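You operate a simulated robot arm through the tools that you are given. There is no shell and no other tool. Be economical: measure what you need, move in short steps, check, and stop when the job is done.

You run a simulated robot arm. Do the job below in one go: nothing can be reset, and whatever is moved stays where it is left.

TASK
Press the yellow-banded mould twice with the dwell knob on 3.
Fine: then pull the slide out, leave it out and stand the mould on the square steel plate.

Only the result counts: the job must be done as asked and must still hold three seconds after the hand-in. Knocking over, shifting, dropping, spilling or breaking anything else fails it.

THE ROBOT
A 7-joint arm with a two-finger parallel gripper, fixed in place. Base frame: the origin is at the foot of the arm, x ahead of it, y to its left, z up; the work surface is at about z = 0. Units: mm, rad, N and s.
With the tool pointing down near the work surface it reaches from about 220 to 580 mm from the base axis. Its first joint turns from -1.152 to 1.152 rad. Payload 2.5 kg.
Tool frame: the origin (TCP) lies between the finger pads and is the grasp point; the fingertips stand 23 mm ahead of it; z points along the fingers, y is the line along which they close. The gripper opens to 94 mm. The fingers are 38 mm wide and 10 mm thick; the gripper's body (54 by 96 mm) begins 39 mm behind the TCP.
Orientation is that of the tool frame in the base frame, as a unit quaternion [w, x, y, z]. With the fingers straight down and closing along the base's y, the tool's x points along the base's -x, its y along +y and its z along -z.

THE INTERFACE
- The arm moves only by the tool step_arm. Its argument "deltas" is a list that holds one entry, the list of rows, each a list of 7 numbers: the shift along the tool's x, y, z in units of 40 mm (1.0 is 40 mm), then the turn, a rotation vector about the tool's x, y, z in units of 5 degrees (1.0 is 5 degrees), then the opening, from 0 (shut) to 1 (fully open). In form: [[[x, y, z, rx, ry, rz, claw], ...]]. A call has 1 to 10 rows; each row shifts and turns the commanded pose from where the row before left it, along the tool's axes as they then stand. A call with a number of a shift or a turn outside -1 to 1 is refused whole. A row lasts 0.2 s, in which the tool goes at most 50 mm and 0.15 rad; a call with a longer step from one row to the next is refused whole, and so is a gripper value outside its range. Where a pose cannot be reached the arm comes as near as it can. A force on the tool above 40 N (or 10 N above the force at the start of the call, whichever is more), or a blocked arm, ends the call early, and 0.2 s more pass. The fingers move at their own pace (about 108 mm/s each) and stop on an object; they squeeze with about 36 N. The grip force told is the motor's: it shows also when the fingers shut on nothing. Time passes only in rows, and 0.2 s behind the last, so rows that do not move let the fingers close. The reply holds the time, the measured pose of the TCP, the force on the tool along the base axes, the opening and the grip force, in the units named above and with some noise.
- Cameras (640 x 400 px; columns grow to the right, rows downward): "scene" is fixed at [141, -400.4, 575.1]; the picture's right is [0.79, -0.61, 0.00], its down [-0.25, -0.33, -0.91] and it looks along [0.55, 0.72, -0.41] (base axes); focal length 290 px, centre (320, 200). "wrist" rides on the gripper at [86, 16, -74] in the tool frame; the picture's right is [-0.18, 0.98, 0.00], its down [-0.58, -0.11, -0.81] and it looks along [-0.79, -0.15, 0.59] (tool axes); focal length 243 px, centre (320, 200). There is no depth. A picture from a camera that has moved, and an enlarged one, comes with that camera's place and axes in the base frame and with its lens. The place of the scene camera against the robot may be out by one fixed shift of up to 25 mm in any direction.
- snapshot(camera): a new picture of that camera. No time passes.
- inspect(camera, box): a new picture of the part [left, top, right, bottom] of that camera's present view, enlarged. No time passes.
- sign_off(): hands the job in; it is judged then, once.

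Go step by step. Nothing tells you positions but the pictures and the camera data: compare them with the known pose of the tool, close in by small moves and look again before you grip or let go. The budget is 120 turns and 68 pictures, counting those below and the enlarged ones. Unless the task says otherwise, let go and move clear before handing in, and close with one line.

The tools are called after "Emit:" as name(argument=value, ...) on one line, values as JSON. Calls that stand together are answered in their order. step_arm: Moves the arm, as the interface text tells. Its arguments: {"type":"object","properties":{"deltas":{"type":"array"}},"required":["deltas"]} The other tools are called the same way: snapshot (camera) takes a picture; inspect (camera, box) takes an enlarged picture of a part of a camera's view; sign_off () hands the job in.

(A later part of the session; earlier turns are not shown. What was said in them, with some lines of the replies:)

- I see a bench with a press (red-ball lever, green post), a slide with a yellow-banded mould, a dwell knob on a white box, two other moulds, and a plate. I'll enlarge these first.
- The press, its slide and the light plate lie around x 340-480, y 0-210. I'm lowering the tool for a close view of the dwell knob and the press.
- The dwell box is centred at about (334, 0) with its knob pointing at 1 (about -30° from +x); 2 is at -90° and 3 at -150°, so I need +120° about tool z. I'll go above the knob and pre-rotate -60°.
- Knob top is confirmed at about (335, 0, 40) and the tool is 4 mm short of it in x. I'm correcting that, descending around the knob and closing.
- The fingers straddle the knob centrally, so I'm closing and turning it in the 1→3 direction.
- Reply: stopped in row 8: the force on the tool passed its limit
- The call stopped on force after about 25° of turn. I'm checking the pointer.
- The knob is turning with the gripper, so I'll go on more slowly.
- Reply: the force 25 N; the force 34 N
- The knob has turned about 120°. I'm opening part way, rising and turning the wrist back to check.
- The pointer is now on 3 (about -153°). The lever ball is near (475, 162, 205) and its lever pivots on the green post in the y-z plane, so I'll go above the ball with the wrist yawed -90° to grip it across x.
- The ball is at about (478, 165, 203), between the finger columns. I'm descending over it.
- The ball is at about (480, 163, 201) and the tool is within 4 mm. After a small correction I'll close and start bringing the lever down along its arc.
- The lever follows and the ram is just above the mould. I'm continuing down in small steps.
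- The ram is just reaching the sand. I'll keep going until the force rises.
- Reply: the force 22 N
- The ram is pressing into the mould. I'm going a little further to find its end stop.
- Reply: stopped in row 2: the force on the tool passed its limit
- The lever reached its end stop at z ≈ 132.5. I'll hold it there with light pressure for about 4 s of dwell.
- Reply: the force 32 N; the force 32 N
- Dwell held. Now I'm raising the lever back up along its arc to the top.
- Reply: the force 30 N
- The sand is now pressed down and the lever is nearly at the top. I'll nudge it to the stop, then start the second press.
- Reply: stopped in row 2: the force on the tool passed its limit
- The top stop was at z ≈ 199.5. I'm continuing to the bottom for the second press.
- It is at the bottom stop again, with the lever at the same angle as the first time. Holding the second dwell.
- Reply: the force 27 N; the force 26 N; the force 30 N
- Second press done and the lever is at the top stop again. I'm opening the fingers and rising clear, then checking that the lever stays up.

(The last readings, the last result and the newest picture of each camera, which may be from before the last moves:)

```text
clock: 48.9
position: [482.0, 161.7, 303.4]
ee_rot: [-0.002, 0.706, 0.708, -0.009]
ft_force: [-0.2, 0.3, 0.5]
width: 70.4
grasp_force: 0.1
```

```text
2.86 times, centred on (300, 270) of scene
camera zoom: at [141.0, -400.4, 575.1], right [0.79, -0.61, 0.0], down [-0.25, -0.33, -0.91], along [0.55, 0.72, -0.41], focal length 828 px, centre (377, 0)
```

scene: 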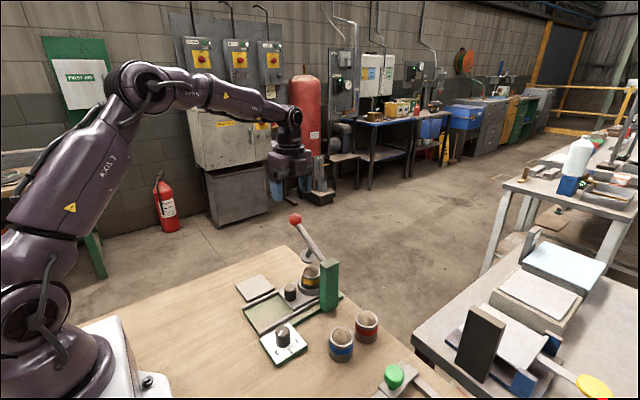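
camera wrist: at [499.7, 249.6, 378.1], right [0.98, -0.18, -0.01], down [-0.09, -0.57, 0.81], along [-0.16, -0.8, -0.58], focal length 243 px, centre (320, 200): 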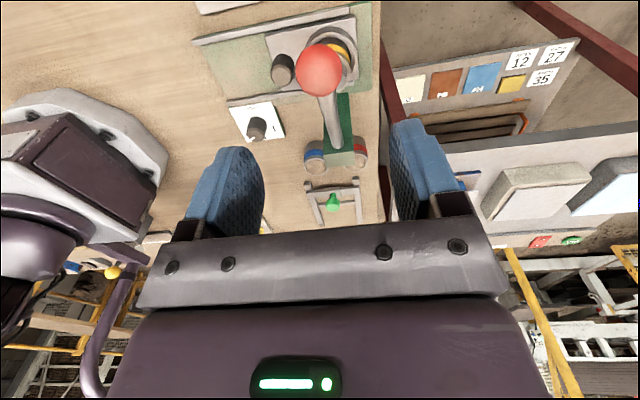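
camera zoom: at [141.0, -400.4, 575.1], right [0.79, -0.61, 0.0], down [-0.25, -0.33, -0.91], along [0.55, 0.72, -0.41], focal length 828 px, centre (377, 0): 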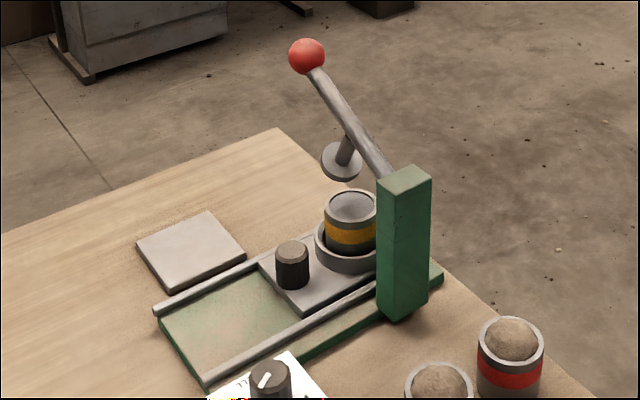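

The lever stays up. Next is the slide handle, with its top at about (415, 94, 50). I'm moving above it and turning the wrist back to yaw 0.

Emit:
step_arm(deltas=[[[-0.57, -0.6, 0, 0, 0, 0, 0.55], [-0.57, -0.6, 0, 0, 0, 0, 0.55], [-0.56, -0.6, 0, 0, 0, 0, 0.55], [0, 0, 0, 0, 0, -1, 0.55], [0, 0, 0, 0, 0, -1, 0.55], [0, 0, 0, 0, 0, -1, 0.55], [0, 0, 0, 0, 0, -1, 0.55], [0, 0, 0, 0, 0, -1, 0.55], [0, 0, 0, 0, 0, -1, 0.55], [0, 0, 0, 0, 0, -1, 0.55]]])

Emit:
step_arm(deltas=[[[0, 0, 0, 0, 0, -1, 0.55], [0, 0, 0, 0, 0, -1, 0.55], [0, 0, 0, 0, 0, -1, 0.55], [0, 0, 0, 0, 0, -1, 0.55], [0, 0, 0, 0, 0, -1, 0.55], [0, 0, 0, 0, 0, -1, 0.55], [0, 0, 0, 0, 0, -1, 0.55], [0, 0, 0, 0, 0, -1, 0.55], [0, 0, 0, 0, 0, -1, 0.55], [0, 0, 0, 0, 0, -1, 0.55]]])

Emit:
step_arm(deltas=[[[0, 0, 0, 0, 0, -1, 0.55], [0, 0, 0.8, 0, 0, 0, 0.55], [0, 0, 0.8, 0, 0, 0, 0.55], [0, 0, 0.8, 0, 0, 0, 0.55], [0, 0, 0.8, 0, 0, 0, 0.55], [0, 0, 0.8, 0, 0, 0, 0.55], [0, 0, 0, 0, 0, 0, 0.55]]])

Emit:
snapshot(camera="wrist")

Emit:
inspect(camera="scene", box=[220, 200, 380, 340])

```text
clock: 51.0
position: [408.7, 92.2, 303.4]
ee_rot: [-0.004, 0.46, 0.888, -0.009]
ft_force: [-0.3, -0.7, 0.2]
width: 51.7
grasp_force: 0.0
```

```text
clock: 53.2
position: [409.4, 93.0, 304.6]
ee_rot: [-0.007, 0.042, 0.999, -0.006]
ft_force: [0.3, -0.7, 0.8]
width: 51.8
grasp_force: 0.0
```

```text
clock: 54.9
position: [404.9, 91.8, 142.9]
ee_rot: [-0.007, -0.002, 1.0, -0.004]
ft_force: [-0.2, 0.0, -1.0]
width: 51.6
grasp_force: 0.0
```

```text
31 pictures are left
camera wrist: at [319.0, 108.7, 220.9], right [0.18, 0.98, -0.01], down [0.59, -0.1, 0.8], along [0.78, -0.15, -0.6], focal length 243 px, centre (320, 200)
```

wrist: 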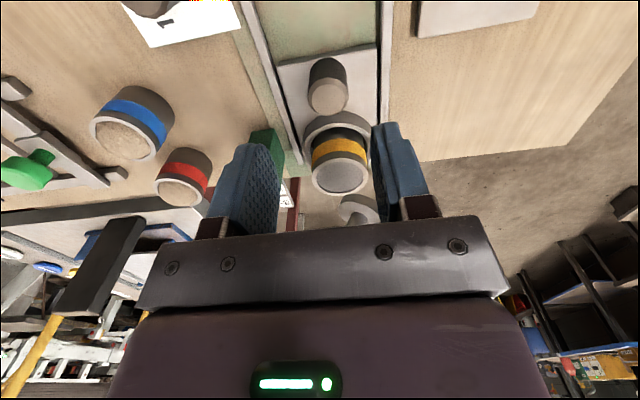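

```text
2.86 times, centred on (300, 270) of scene
camera zoom: at [141.0, -400.4, 575.1], right [0.79, -0.61, 0.0], down [-0.25, -0.33, -0.91], along [0.55, 0.72, -0.41], focal length 828 px, centre (377, 0)
```

zoom: 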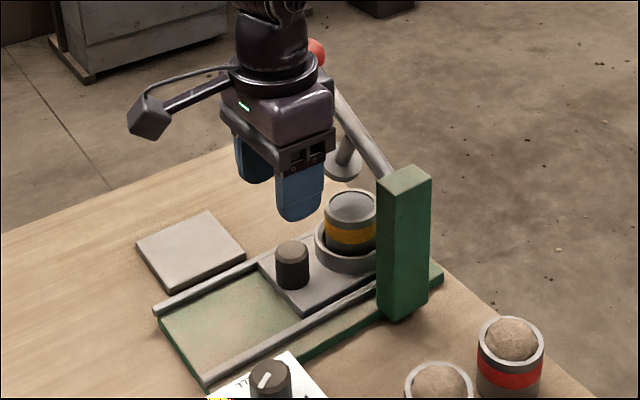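

The handle is confirmed at about (416, 95), top z ≈ 50. I'm descending with the fingers either side of it, biased slightly away from the mould cup.

Emit:
step_arm(deltas=[[[-0.19, 0.08, 0.6, 0, 0, 0, 0.55], [0, 0, 0.6, 0, 0, 0, 0.55], [0, 0, 0.6, 0, 0, 0, 0.55], [0, 0, 0.5, 0, 0, 0, 0.55], [0, 0, 0, 0, 0, 0, 0.55]]])

Emit:
snapshot(camera="wrist")

Emit:
inspect(camera="scene", box=[240, 240, 360, 320])

```text
clock: 56.0
position: [409.9, 92.6, 52.5]
ee_rot: [-0.007, -0.003, 1.0, -0.005]
ft_force: [0.2, -0.5, 0.3]
width: 51.7
grasp_force: 0.0
```

```text
29 pictures are left
camera wrist: at [325.3, 109.9, 130.0], right [0.18, 0.98, -0.01], down [0.59, -0.1, 0.8], along [0.78, -0.15, -0.6], focal length 243 px, centre (320, 200)
```

wrist: 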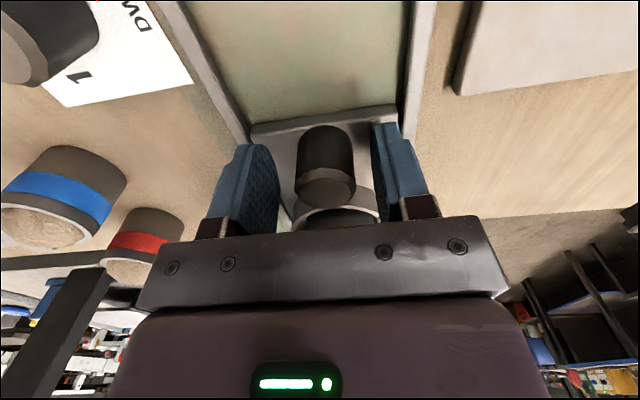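

```text
5.00 times, centred on (300, 280) of scene
camera zoom: at [141.0, -400.4, 575.1], right [0.79, -0.61, 0.0], down [-0.25, -0.33, -0.91], along [0.55, 0.72, -0.41], focal length 1448 px, centre (420, -200)
```

zoom: 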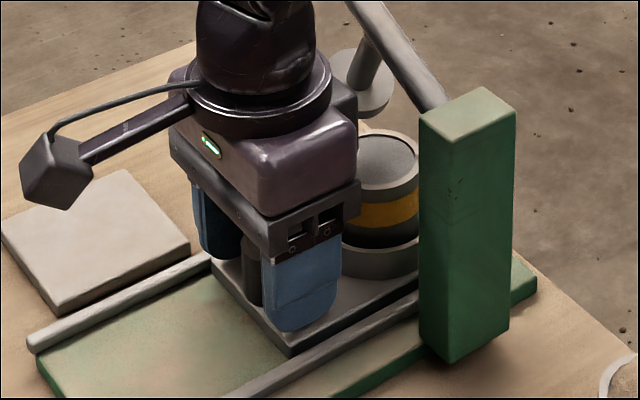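

The fingers straddle the handle. I'm closing and pulling the slide gently toward the robot.

Emit:
step_arm(deltas=[[[-0.05, 0.04, 0.08, 0, 0, 0, 0.55], [0, 0, 0, 0, 0, 0, 0], [0, 0, 0, 0, 0, 0, 0], [0, 0, 0, 0, 0, 0, 0], [0.1, 0, 0, 0, 0, 0, 0], [0.15, 0, 0, 0, 0, 0, 0], [0.2, 0, 0, 0, 0, 0, 0], [0.2, 0, 0, 0, 0, 0, 0], [0.2, 0, 0, 0, 0, 0, 0], [0.1, 0, 0, 0, 0, 0, 0]]])

Emit:
inspect(camera="scene", box=[220, 220, 360, 330])

```text
clock: 58.2
position: [376.8, 95.9, 49.1]
ee_rot: [-0.008, -0.001, 1.0, -0.005]
ft_force: [-0.4, -9.8, -5.4]
width: 29.9
grasp_force: 45.6
```

```text
3.64 times, centred on (290, 275) of scene
camera zoom: at [141.0, -400.4, 575.1], right [0.79, -0.61, 0.0], down [-0.25, -0.33, -0.91], along [0.55, 0.72, -0.41], focal length 1053 px, centre (429, -73)
```

zoom: 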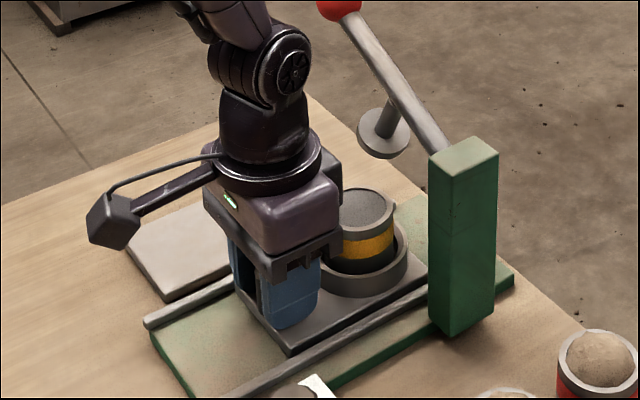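

The slide comes out smoothly with the mould, so I'm pulling on.

Emit:
step_arm(deltas=[[[0.1, 0, 0, 0, 0, 0, 0], [0.2, 0, 0, 0, 0, 0, 0], [0.2, 0, 0, 0, 0, 0, 0], [0.2, 0, 0, 0, 0, 0, 0], [0.2, 0, 0, 0, 0, 0, 0], [0.2, 0, 0, 0, 0, 0, 0], [0.1, 0, 0, 0, 0, 0, 0], [0, 0, 0, 0, 0, 0, 0]]])

Emit:
inspect(camera="scene", box=[220, 220, 360, 330])

```text
clock: 60.0
position: [327.6, 96.1, 49.5]
ee_rot: [-0.01, 0.0, 1.0, -0.005]
ft_force: [1.0, -7.0, -32.3]
width: 29.6
grasp_force: 45.3
```

```text
3.64 times, centred on (290, 275) of scene
camera zoom: at [141.1, -400.4, 575.1], right [0.79, -0.61, 0.0], down [-0.25, -0.33, -0.91], along [0.55, 0.72, -0.41], focal length 1053 px, centre (429, -73)
```

zoom: 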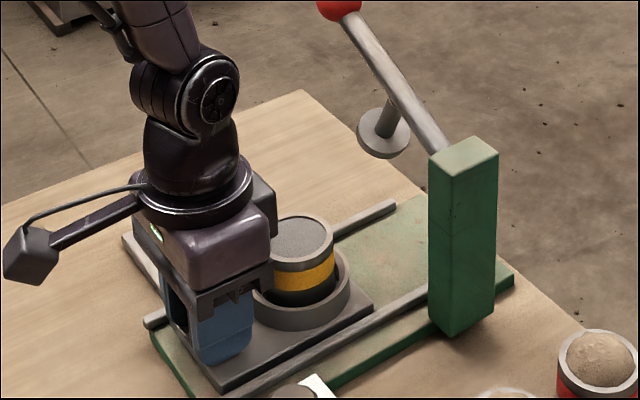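

It is about 85 mm out. I'm pulling slowly further to find the stop, easing z down a touch.

Emit:
step_arm(deltas=[[[0, 0, 0.03, 0, 0, 0, 0], [0.1, 0, 0, 0, 0, 0, 0], [0.1, 0, 0, 0, 0, 0, 0], [0.1, 0, 0, 0, 0, 0, 0], [0.1, 0, 0, 0, 0, 0, 0], [0.1, 0, 0, 0, 0, 0, 0], [0, 0, 0, 0, 0, 0, 0]]])

Emit:
inspect(camera="scene", box=[220, 220, 360, 330])

```text
clock: 61.2
position: [320.7, 95.6, 50.1]
ee_rot: [0.002, 0.0, 1.0, -0.004]
ft_force: [3.2, -0.6, -4.5]
width: 29.7
grasp_force: 44.6
stopped in row 5: the force on the tool passed its limit (the readings are from after the stop); the commanded pose is now the measured one
```

```text
3.64 times, centred on (290, 275) of scene
camera zoom: at [141.0, -400.4, 575.1], right [0.79, -0.61, 0.0], down [-0.25, -0.33, -0.91], along [0.55, 0.72, -0.41], focal length 1053 px, centre (429, -73)
```

zoom: 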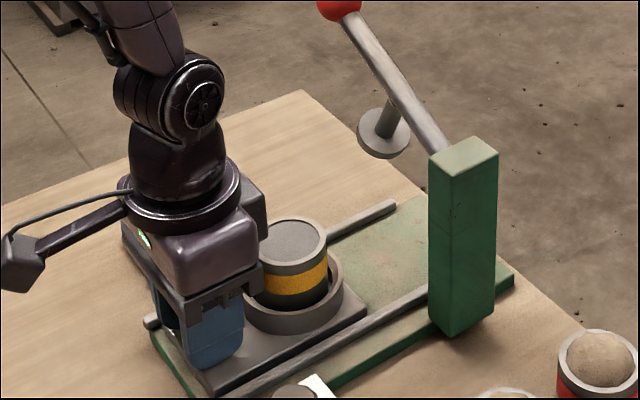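

The slide hit its stop about 93 mm out. I'm releasing the handle and rising straight up.

Emit:
step_arm(deltas=[[[0, 0, 0, 0, 0, 0, 0.5], [0, 0, 0, 0, 0, 0, 0.5], [0, 0, -0.5, 0, 0, 0, 0.5], [0, 0, -1, 0, 0, 0, 0.5], [0, 0, -1, 0, 0, 0, 0.5], [0, 0, -1, 0, 0, 0, 0.5], [0.6, 0, -0.6, 0, 0, 0, 0.8], [0, 0, 0, 0, 0, 0, 0.8]]])

Emit:
snapshot(camera="wrist")

Emit:
inspect(camera="scene", box=[220, 220, 360, 330])

```text
clock: 63.0
position: [294.1, 96.6, 213.4]
ee_rot: [0.001, 0.0, 1.0, -0.004]
ft_force: [0.8, 0.1, -0.9]
width: 75.2
grasp_force: 0.0
```

```text
24 pictures are left
camera wrist: at [209.1, 114.2, 289.6], right [0.18, 0.98, -0.01], down [0.58, -0.1, 0.81], along [0.79, -0.15, -0.59], focal length 243 px, centre (320, 200)
```

wrist: 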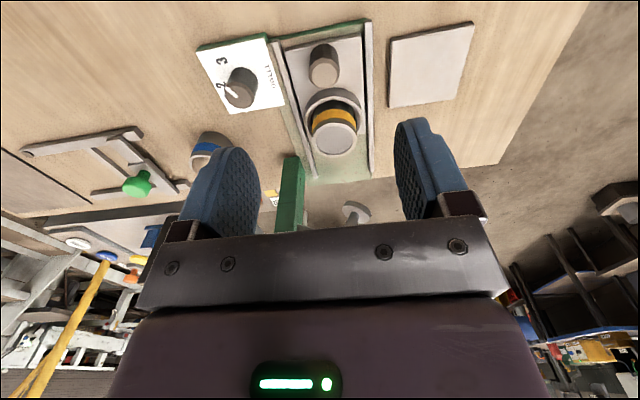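

```text
3.64 times, centred on (290, 275) of scene
camera zoom: at [141.0, -400.4, 575.1], right [0.79, -0.61, 0.0], down [-0.25, -0.33, -0.91], along [0.55, 0.72, -0.41], focal length 1053 px, centre (429, -73)
```

zoom: 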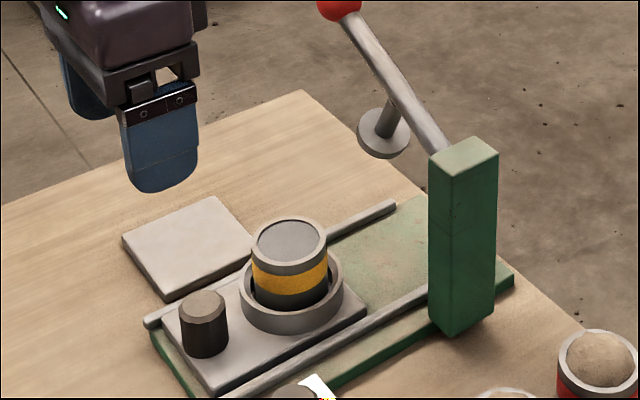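

The slide is out with the mould at about (381, 97), top z ≈ 80; the plate is centred near (363, 206). I'm moving above the mould for a closer measurement.

Emit:
step_arm(deltas=[[[-0.6, 0, 0.5, 0, 0, 0, 1], [-0.6, 0, 0.5, 0, 0, 0, 1], [-0.6, 0, 0.4, 0, 0, 0, 1], [0, 0, 0, 0, 0, 0, 1]]])

Emit:
snapshot(camera="wrist")

```text
clock: 64.0
position: [369.8, 95.1, 158.1]
ee_rot: [0.002, 0.0, 1.0, -0.003]
ft_force: [0.5, -0.5, 0.3]
width: 93.8
grasp_force: 0.1
```

```text
22 pictures are left
camera wrist: at [283.3, 112.5, 233.8], right [0.18, 0.98, -0.01], down [0.58, -0.1, 0.81], along [0.79, -0.15, -0.59], focal length 243 px, centre (320, 200)
```

wrist: 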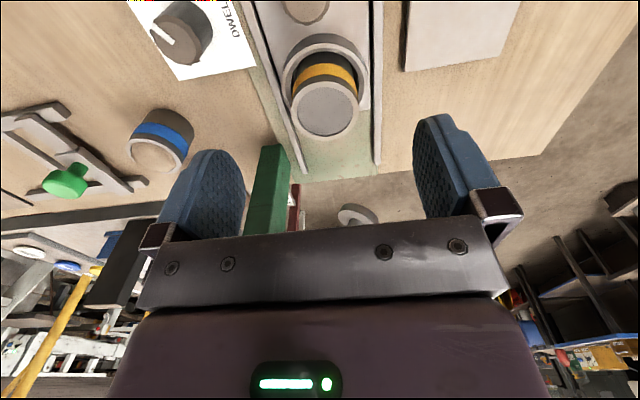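

Mould centre is at about (385, 96.5), OD ≈ 48 mm. I'm descending with the gripper fully open, staying above the cup rim.

Emit:
step_arm(deltas=[[[-0.36, 0.03, 0.5, 0, 0, 0, 1], [0, 0, 0.6, 0, 0, 0, 1], [0, 0, 0.6, 0, 0, 0, 1], [0, 0, 0.55, 0, 0, 0, 1], [0, 0, 0, 0, 0, 0, 1]]])

Emit:
snapshot(camera="wrist")

Emit:
inspect(camera="scene", box=[220, 220, 360, 330])

```text
clock: 65.2
position: [382.5, 94.3, 68.6]
ee_rot: [0.001, 0.0, 1.0, -0.004]
ft_force: [-0.2, 0.2, -0.3]
width: 93.9
grasp_force: 0.0
```

```text
21 pictures are left
camera wrist: at [296.8, 111.9, 145.3], right [0.18, 0.98, -0.01], down [0.58, -0.1, 0.81], along [0.79, -0.15, -0.59], focal length 243 px, centre (320, 200)
```

wrist: 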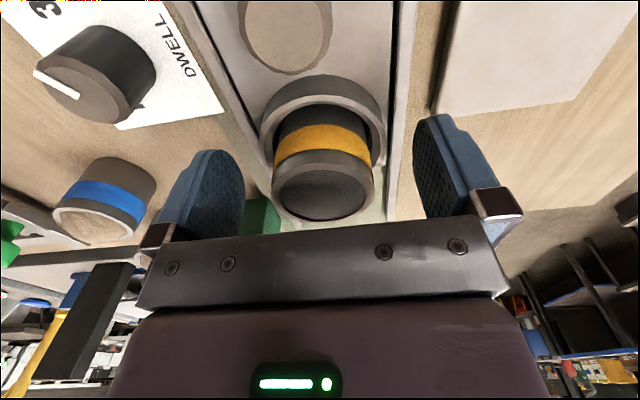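

```text
3.64 times, centred on (290, 275) of scene
camera zoom: at [141.0, -400.4, 575.1], right [0.79, -0.61, 0.0], down [-0.25, -0.33, -0.91], along [0.55, 0.72, -0.41], focal length 1053 px, centre (429, -73)
```

zoom: 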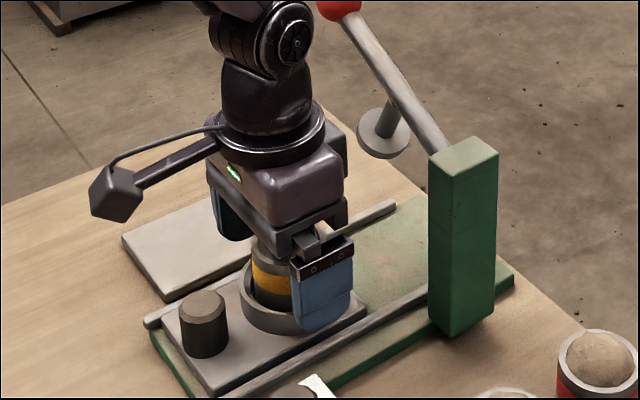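

The mould is centred between the fingers at about (387, 95.7). I'm aligning, closing and lifting slowly.

Emit:
step_arm(deltas=[[[-0.1, 0.03, 0.05, 0, 0, 0, 1], [0, 0, 0, 0, 0, 0, 1], [0, 0, 0, 0, 0, 0, 0.3], [0, 0, 0, 0, 0, 0, 0.3], [0, 0, 0, 0, 0, 0, 0], [0, 0, 0, 0, 0, 0, 0], [0, 0, 0, 0, 0, 0, 0]]])

Emit:
step_arm(deltas=[[[0, 0, -0.15, 0, 0, 0, 0], [0, 0, -0.3, 0, 0, 0, 0], [0, 0, -0.3, 0, 0, 0, 0], [0, 0, -0.3, 0, 0, 0, 0], [0, 0, -0.3, 0, 0, 0, 0], [0, 0, 0, 0, 0, 0, 0]]])

Emit:
inspect(camera="scene", box=[220, 220, 360, 330])

```text
clock: 66.8
position: [386.9, 97.0, 66.1]
ee_rot: [0.001, 0.0, 1.0, -0.003]
ft_force: [0.6, -1.2, -0.8]
width: 49.6
grasp_force: 35.7
```

```text
clock: 68.2
position: [386.1, 98.1, 117.9]
ee_rot: [0.001, 0.0, 1.0, -0.004]
ft_force: [-0.1, -0.7, -4.4]
width: 49.3
grasp_force: 36.3
```

```text
3.64 times, centred on (290, 275) of scene
camera zoom: at [141.0, -400.4, 575.1], right [0.79, -0.61, 0.0], down [-0.25, -0.33, -0.91], along [0.55, 0.72, -0.41], focal length 1053 px, centre (429, -73)
```

zoom: 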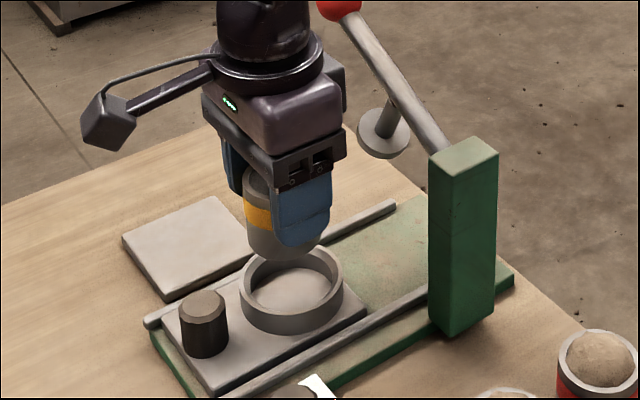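

The mould is held and lifted clear. I'm carrying it over the plate at (363, 206).

Emit:
step_arm(deltas=[[[0.05, 0.3, -0.1, 0, 0, 0, 0], [0.115, 0.5, 0, 0, 0, 0, 0], [0.115, 0.5, 0, 0, 0, 0, 0], [0.115, 0.5, 0, 0, 0, 0, 0], [0.115, 0.5, 0, 0, 0, 0, 0], [0.06, 0.4, 0, 0, 0, 0, 0], [0, 0, 0, 0, 0, 0, 0]]])

Emit:
snapshot(camera="wrist")

Emit:
inspect(camera="scene", box=[200, 210, 340, 320])

```text
clock: 69.8
position: [365.4, 206.4, 120.6]
ee_rot: [0.001, 0.0, 1.0, -0.003]
ft_force: [-0.2, 0.3, -4.4]
width: 49.4
grasp_force: 35.4
```

```text
18 pictures are left
camera wrist: at [278.9, 222.8, 198.1], right [0.18, 0.98, -0.01], down [0.58, -0.1, 0.81], along [0.79, -0.15, -0.59], focal length 243 px, centre (320, 200)
```

wrist: 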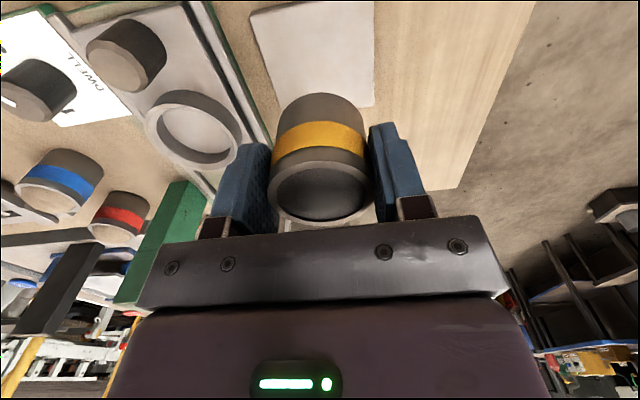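

```text
3.64 times, centred on (270, 265) of scene
camera zoom: at [141.0, -400.4, 575.1], right [0.79, -0.61, 0.0], down [-0.25, -0.33, -0.91], along [0.55, 0.72, -0.41], focal length 1053 px, centre (502, -36)
```

zoom: 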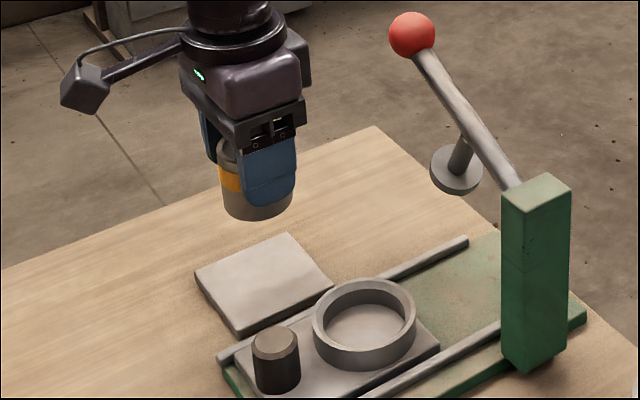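

The plate centre computes to (366, 206), right under the mould. I'm lowering it most of the way.

Emit:
step_arm(deltas=[[[0, 0, 0.4, 0, 0, 0, 0], [0, 0, 0.5, 0, 0, 0, 0], [0, 0, 0.4, 0, 0, 0, 0], [0, 0, 0.2, 0, 0, 0, 0], [0, 0, 0, 0, 0, 0, 0]]])

Emit:
inspect(camera="scene", box=[220, 240, 320, 310])

```text
clock: 71.0
position: [364.6, 205.4, 61.1]
ee_rot: [0.001, 0.0, 1.0, -0.003]
ft_force: [0.4, -0.8, -4.0]
width: 49.4
grasp_force: 35.9
```

```text
5.71 times, centred on (270, 275) of scene
camera zoom: at [141.0, -400.4, 575.1], right [0.79, -0.61, 0.0], down [-0.25, -0.33, -0.91], along [0.55, 0.72, -0.41], focal length 1655 px, centre (606, -229)
```

zoom: 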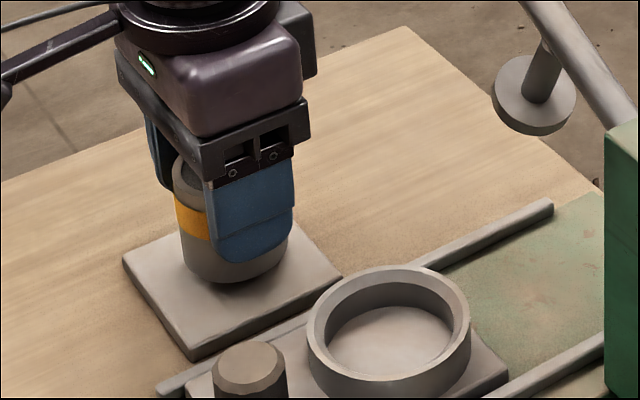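

Still slightly above the plate. I'm lowering in 1–2 mm steps until contact.

Emit:
step_arm(deltas=[[[0, 0, 0.05, 0, 0, 0, 0], [0, 0, 0.05, 0, 0, 0, 0], [0, 0, 0.05, 0, 0, 0, 0], [0, 0, 0, 0, 0, 0, 0]]])

```text
clock: 72.0
position: [364.9, 205.7, 57.2]
ee_rot: [0.001, 0.0, 1.0, -0.003]
ft_force: [0.6, 0.2, -4.3]
width: 49.5
grasp_force: 35.7
```

Emit:
step_arm(deltas=[[[0, 0, 0.04, 0, 0, 0, 0], [0, 0, 0.04, 0, 0, 0, 0], [0, 0, 0, 0, 0, 0, 0]]])

Emit:
inspect(camera="scene", box=[220, 240, 320, 310])

```text
clock: 72.8
position: [364.3, 205.0, 53.5]
ee_rot: [0.0, 0.0, 1.0, -0.003]
ft_force: [0.2, 0.6, -4.0]
width: 49.5
grasp_force: 36.0
```

```text
5.71 times, centred on (270, 275) of scene
camera zoom: at [141.0, -400.4, 575.1], right [0.79, -0.61, 0.0], down [-0.25, -0.33, -0.91], along [0.55, 0.72, -0.41], focal length 1655 px, centre (606, -229)
```

zoom: 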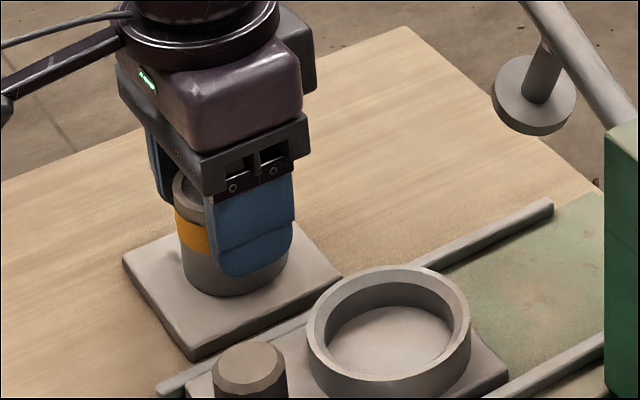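

Emit:
step_arm(deltas=[[[0, 0, 0.03, 0, 0, 0, 0], [0, 0, 0.03, 0, 0, 0, 0], [0, 0, 0, 0, 0, 0, 0]]])

```text
clock: 73.6
position: [365.8, 206.7, 53.7]
ee_rot: [0.003, 0.001, 1.0, -0.004]
ft_force: [-6.1, -8.8, 29.8]
width: 49.7
grasp_force: 36.1
```

Contact: the mould stands on the plate at TCP z ≈ 53.5. I'm relieving the pressure, opening and rising straight up.

Emit:
step_arm(deltas=[[[0, 0, -0.04, 0, 0, 0, 0], [0, 0, 0, 0, 0, 0, 0], [0, 0, 0, 0, 0, 0, 0.9], [0, 0, 0, 0, 0, 0, 0.9], [0, 0, 0, 0, 0, 0, 0.9], [0, 0, -0.5, 0, 0, 0, 0.9], [0, 0, -1, 0, 0, 0, 0.9], [0, 0, -1, 0, 0, 0, 0.9], [0, 0, -1, 0, 0, 0, 0.9], [0.5, 0, -0.6, 0, 0, 0, 0.9]]])

Emit:
snapshot(camera="wrist")

Emit:
inspect(camera="scene", box=[220, 200, 400, 350])

```text
clock: 75.8
position: [343.2, 204.3, 216.2]
ee_rot: [0.001, 0.001, 1.0, -0.005]
ft_force: [0.0, -0.7, -0.4]
width: 84.4
grasp_force: 0.0
```

```text
14 pictures are left
camera wrist: at [257.4, 222.0, 292.3], right [0.19, 0.98, -0.01], down [0.58, -0.1, 0.81], along [0.79, -0.15, -0.59], focal length 243 px, centre (320, 200)
```

wrist: 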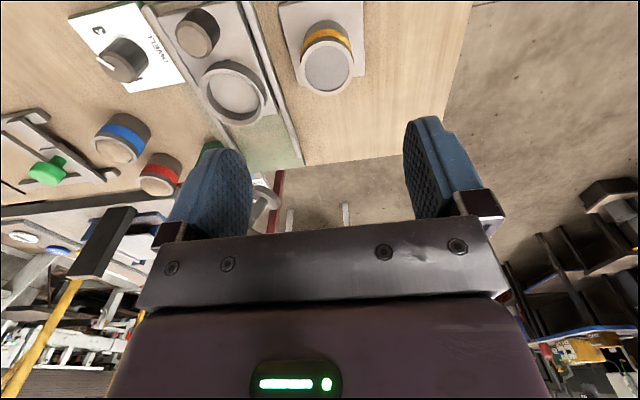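

```text
2.67 times, centred on (310, 275) of scene
camera zoom: at [141.0, -400.4, 575.1], right [0.79, -0.61, 0.0], down [-0.25, -0.33, -0.91], along [0.55, 0.72, -0.41], focal length 772 px, centre (347, 0)
```

zoom: 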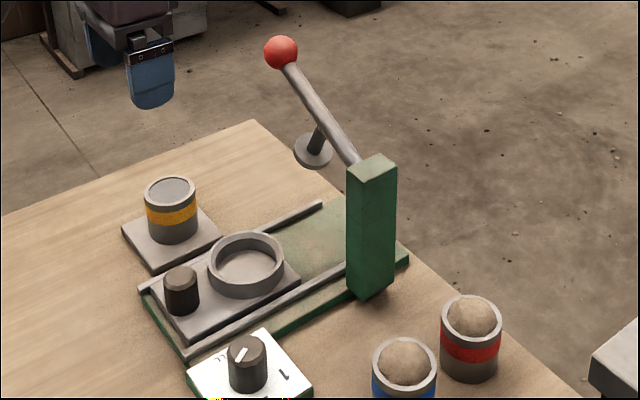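

The yellow mould stands on the square plate, the slide is out, the lever is up, the knob is on 3, nothing else has moved and the gripper is clear. Handing in.

Emit:
sign_off()

```text
The job is handed in.
```

I pressed the yellow-banded mould twice with the dwell knob on 3, holding each press for about 4 s. I then pulled the slide out to its stop and left it out, and stood the mould on the square steel plate.
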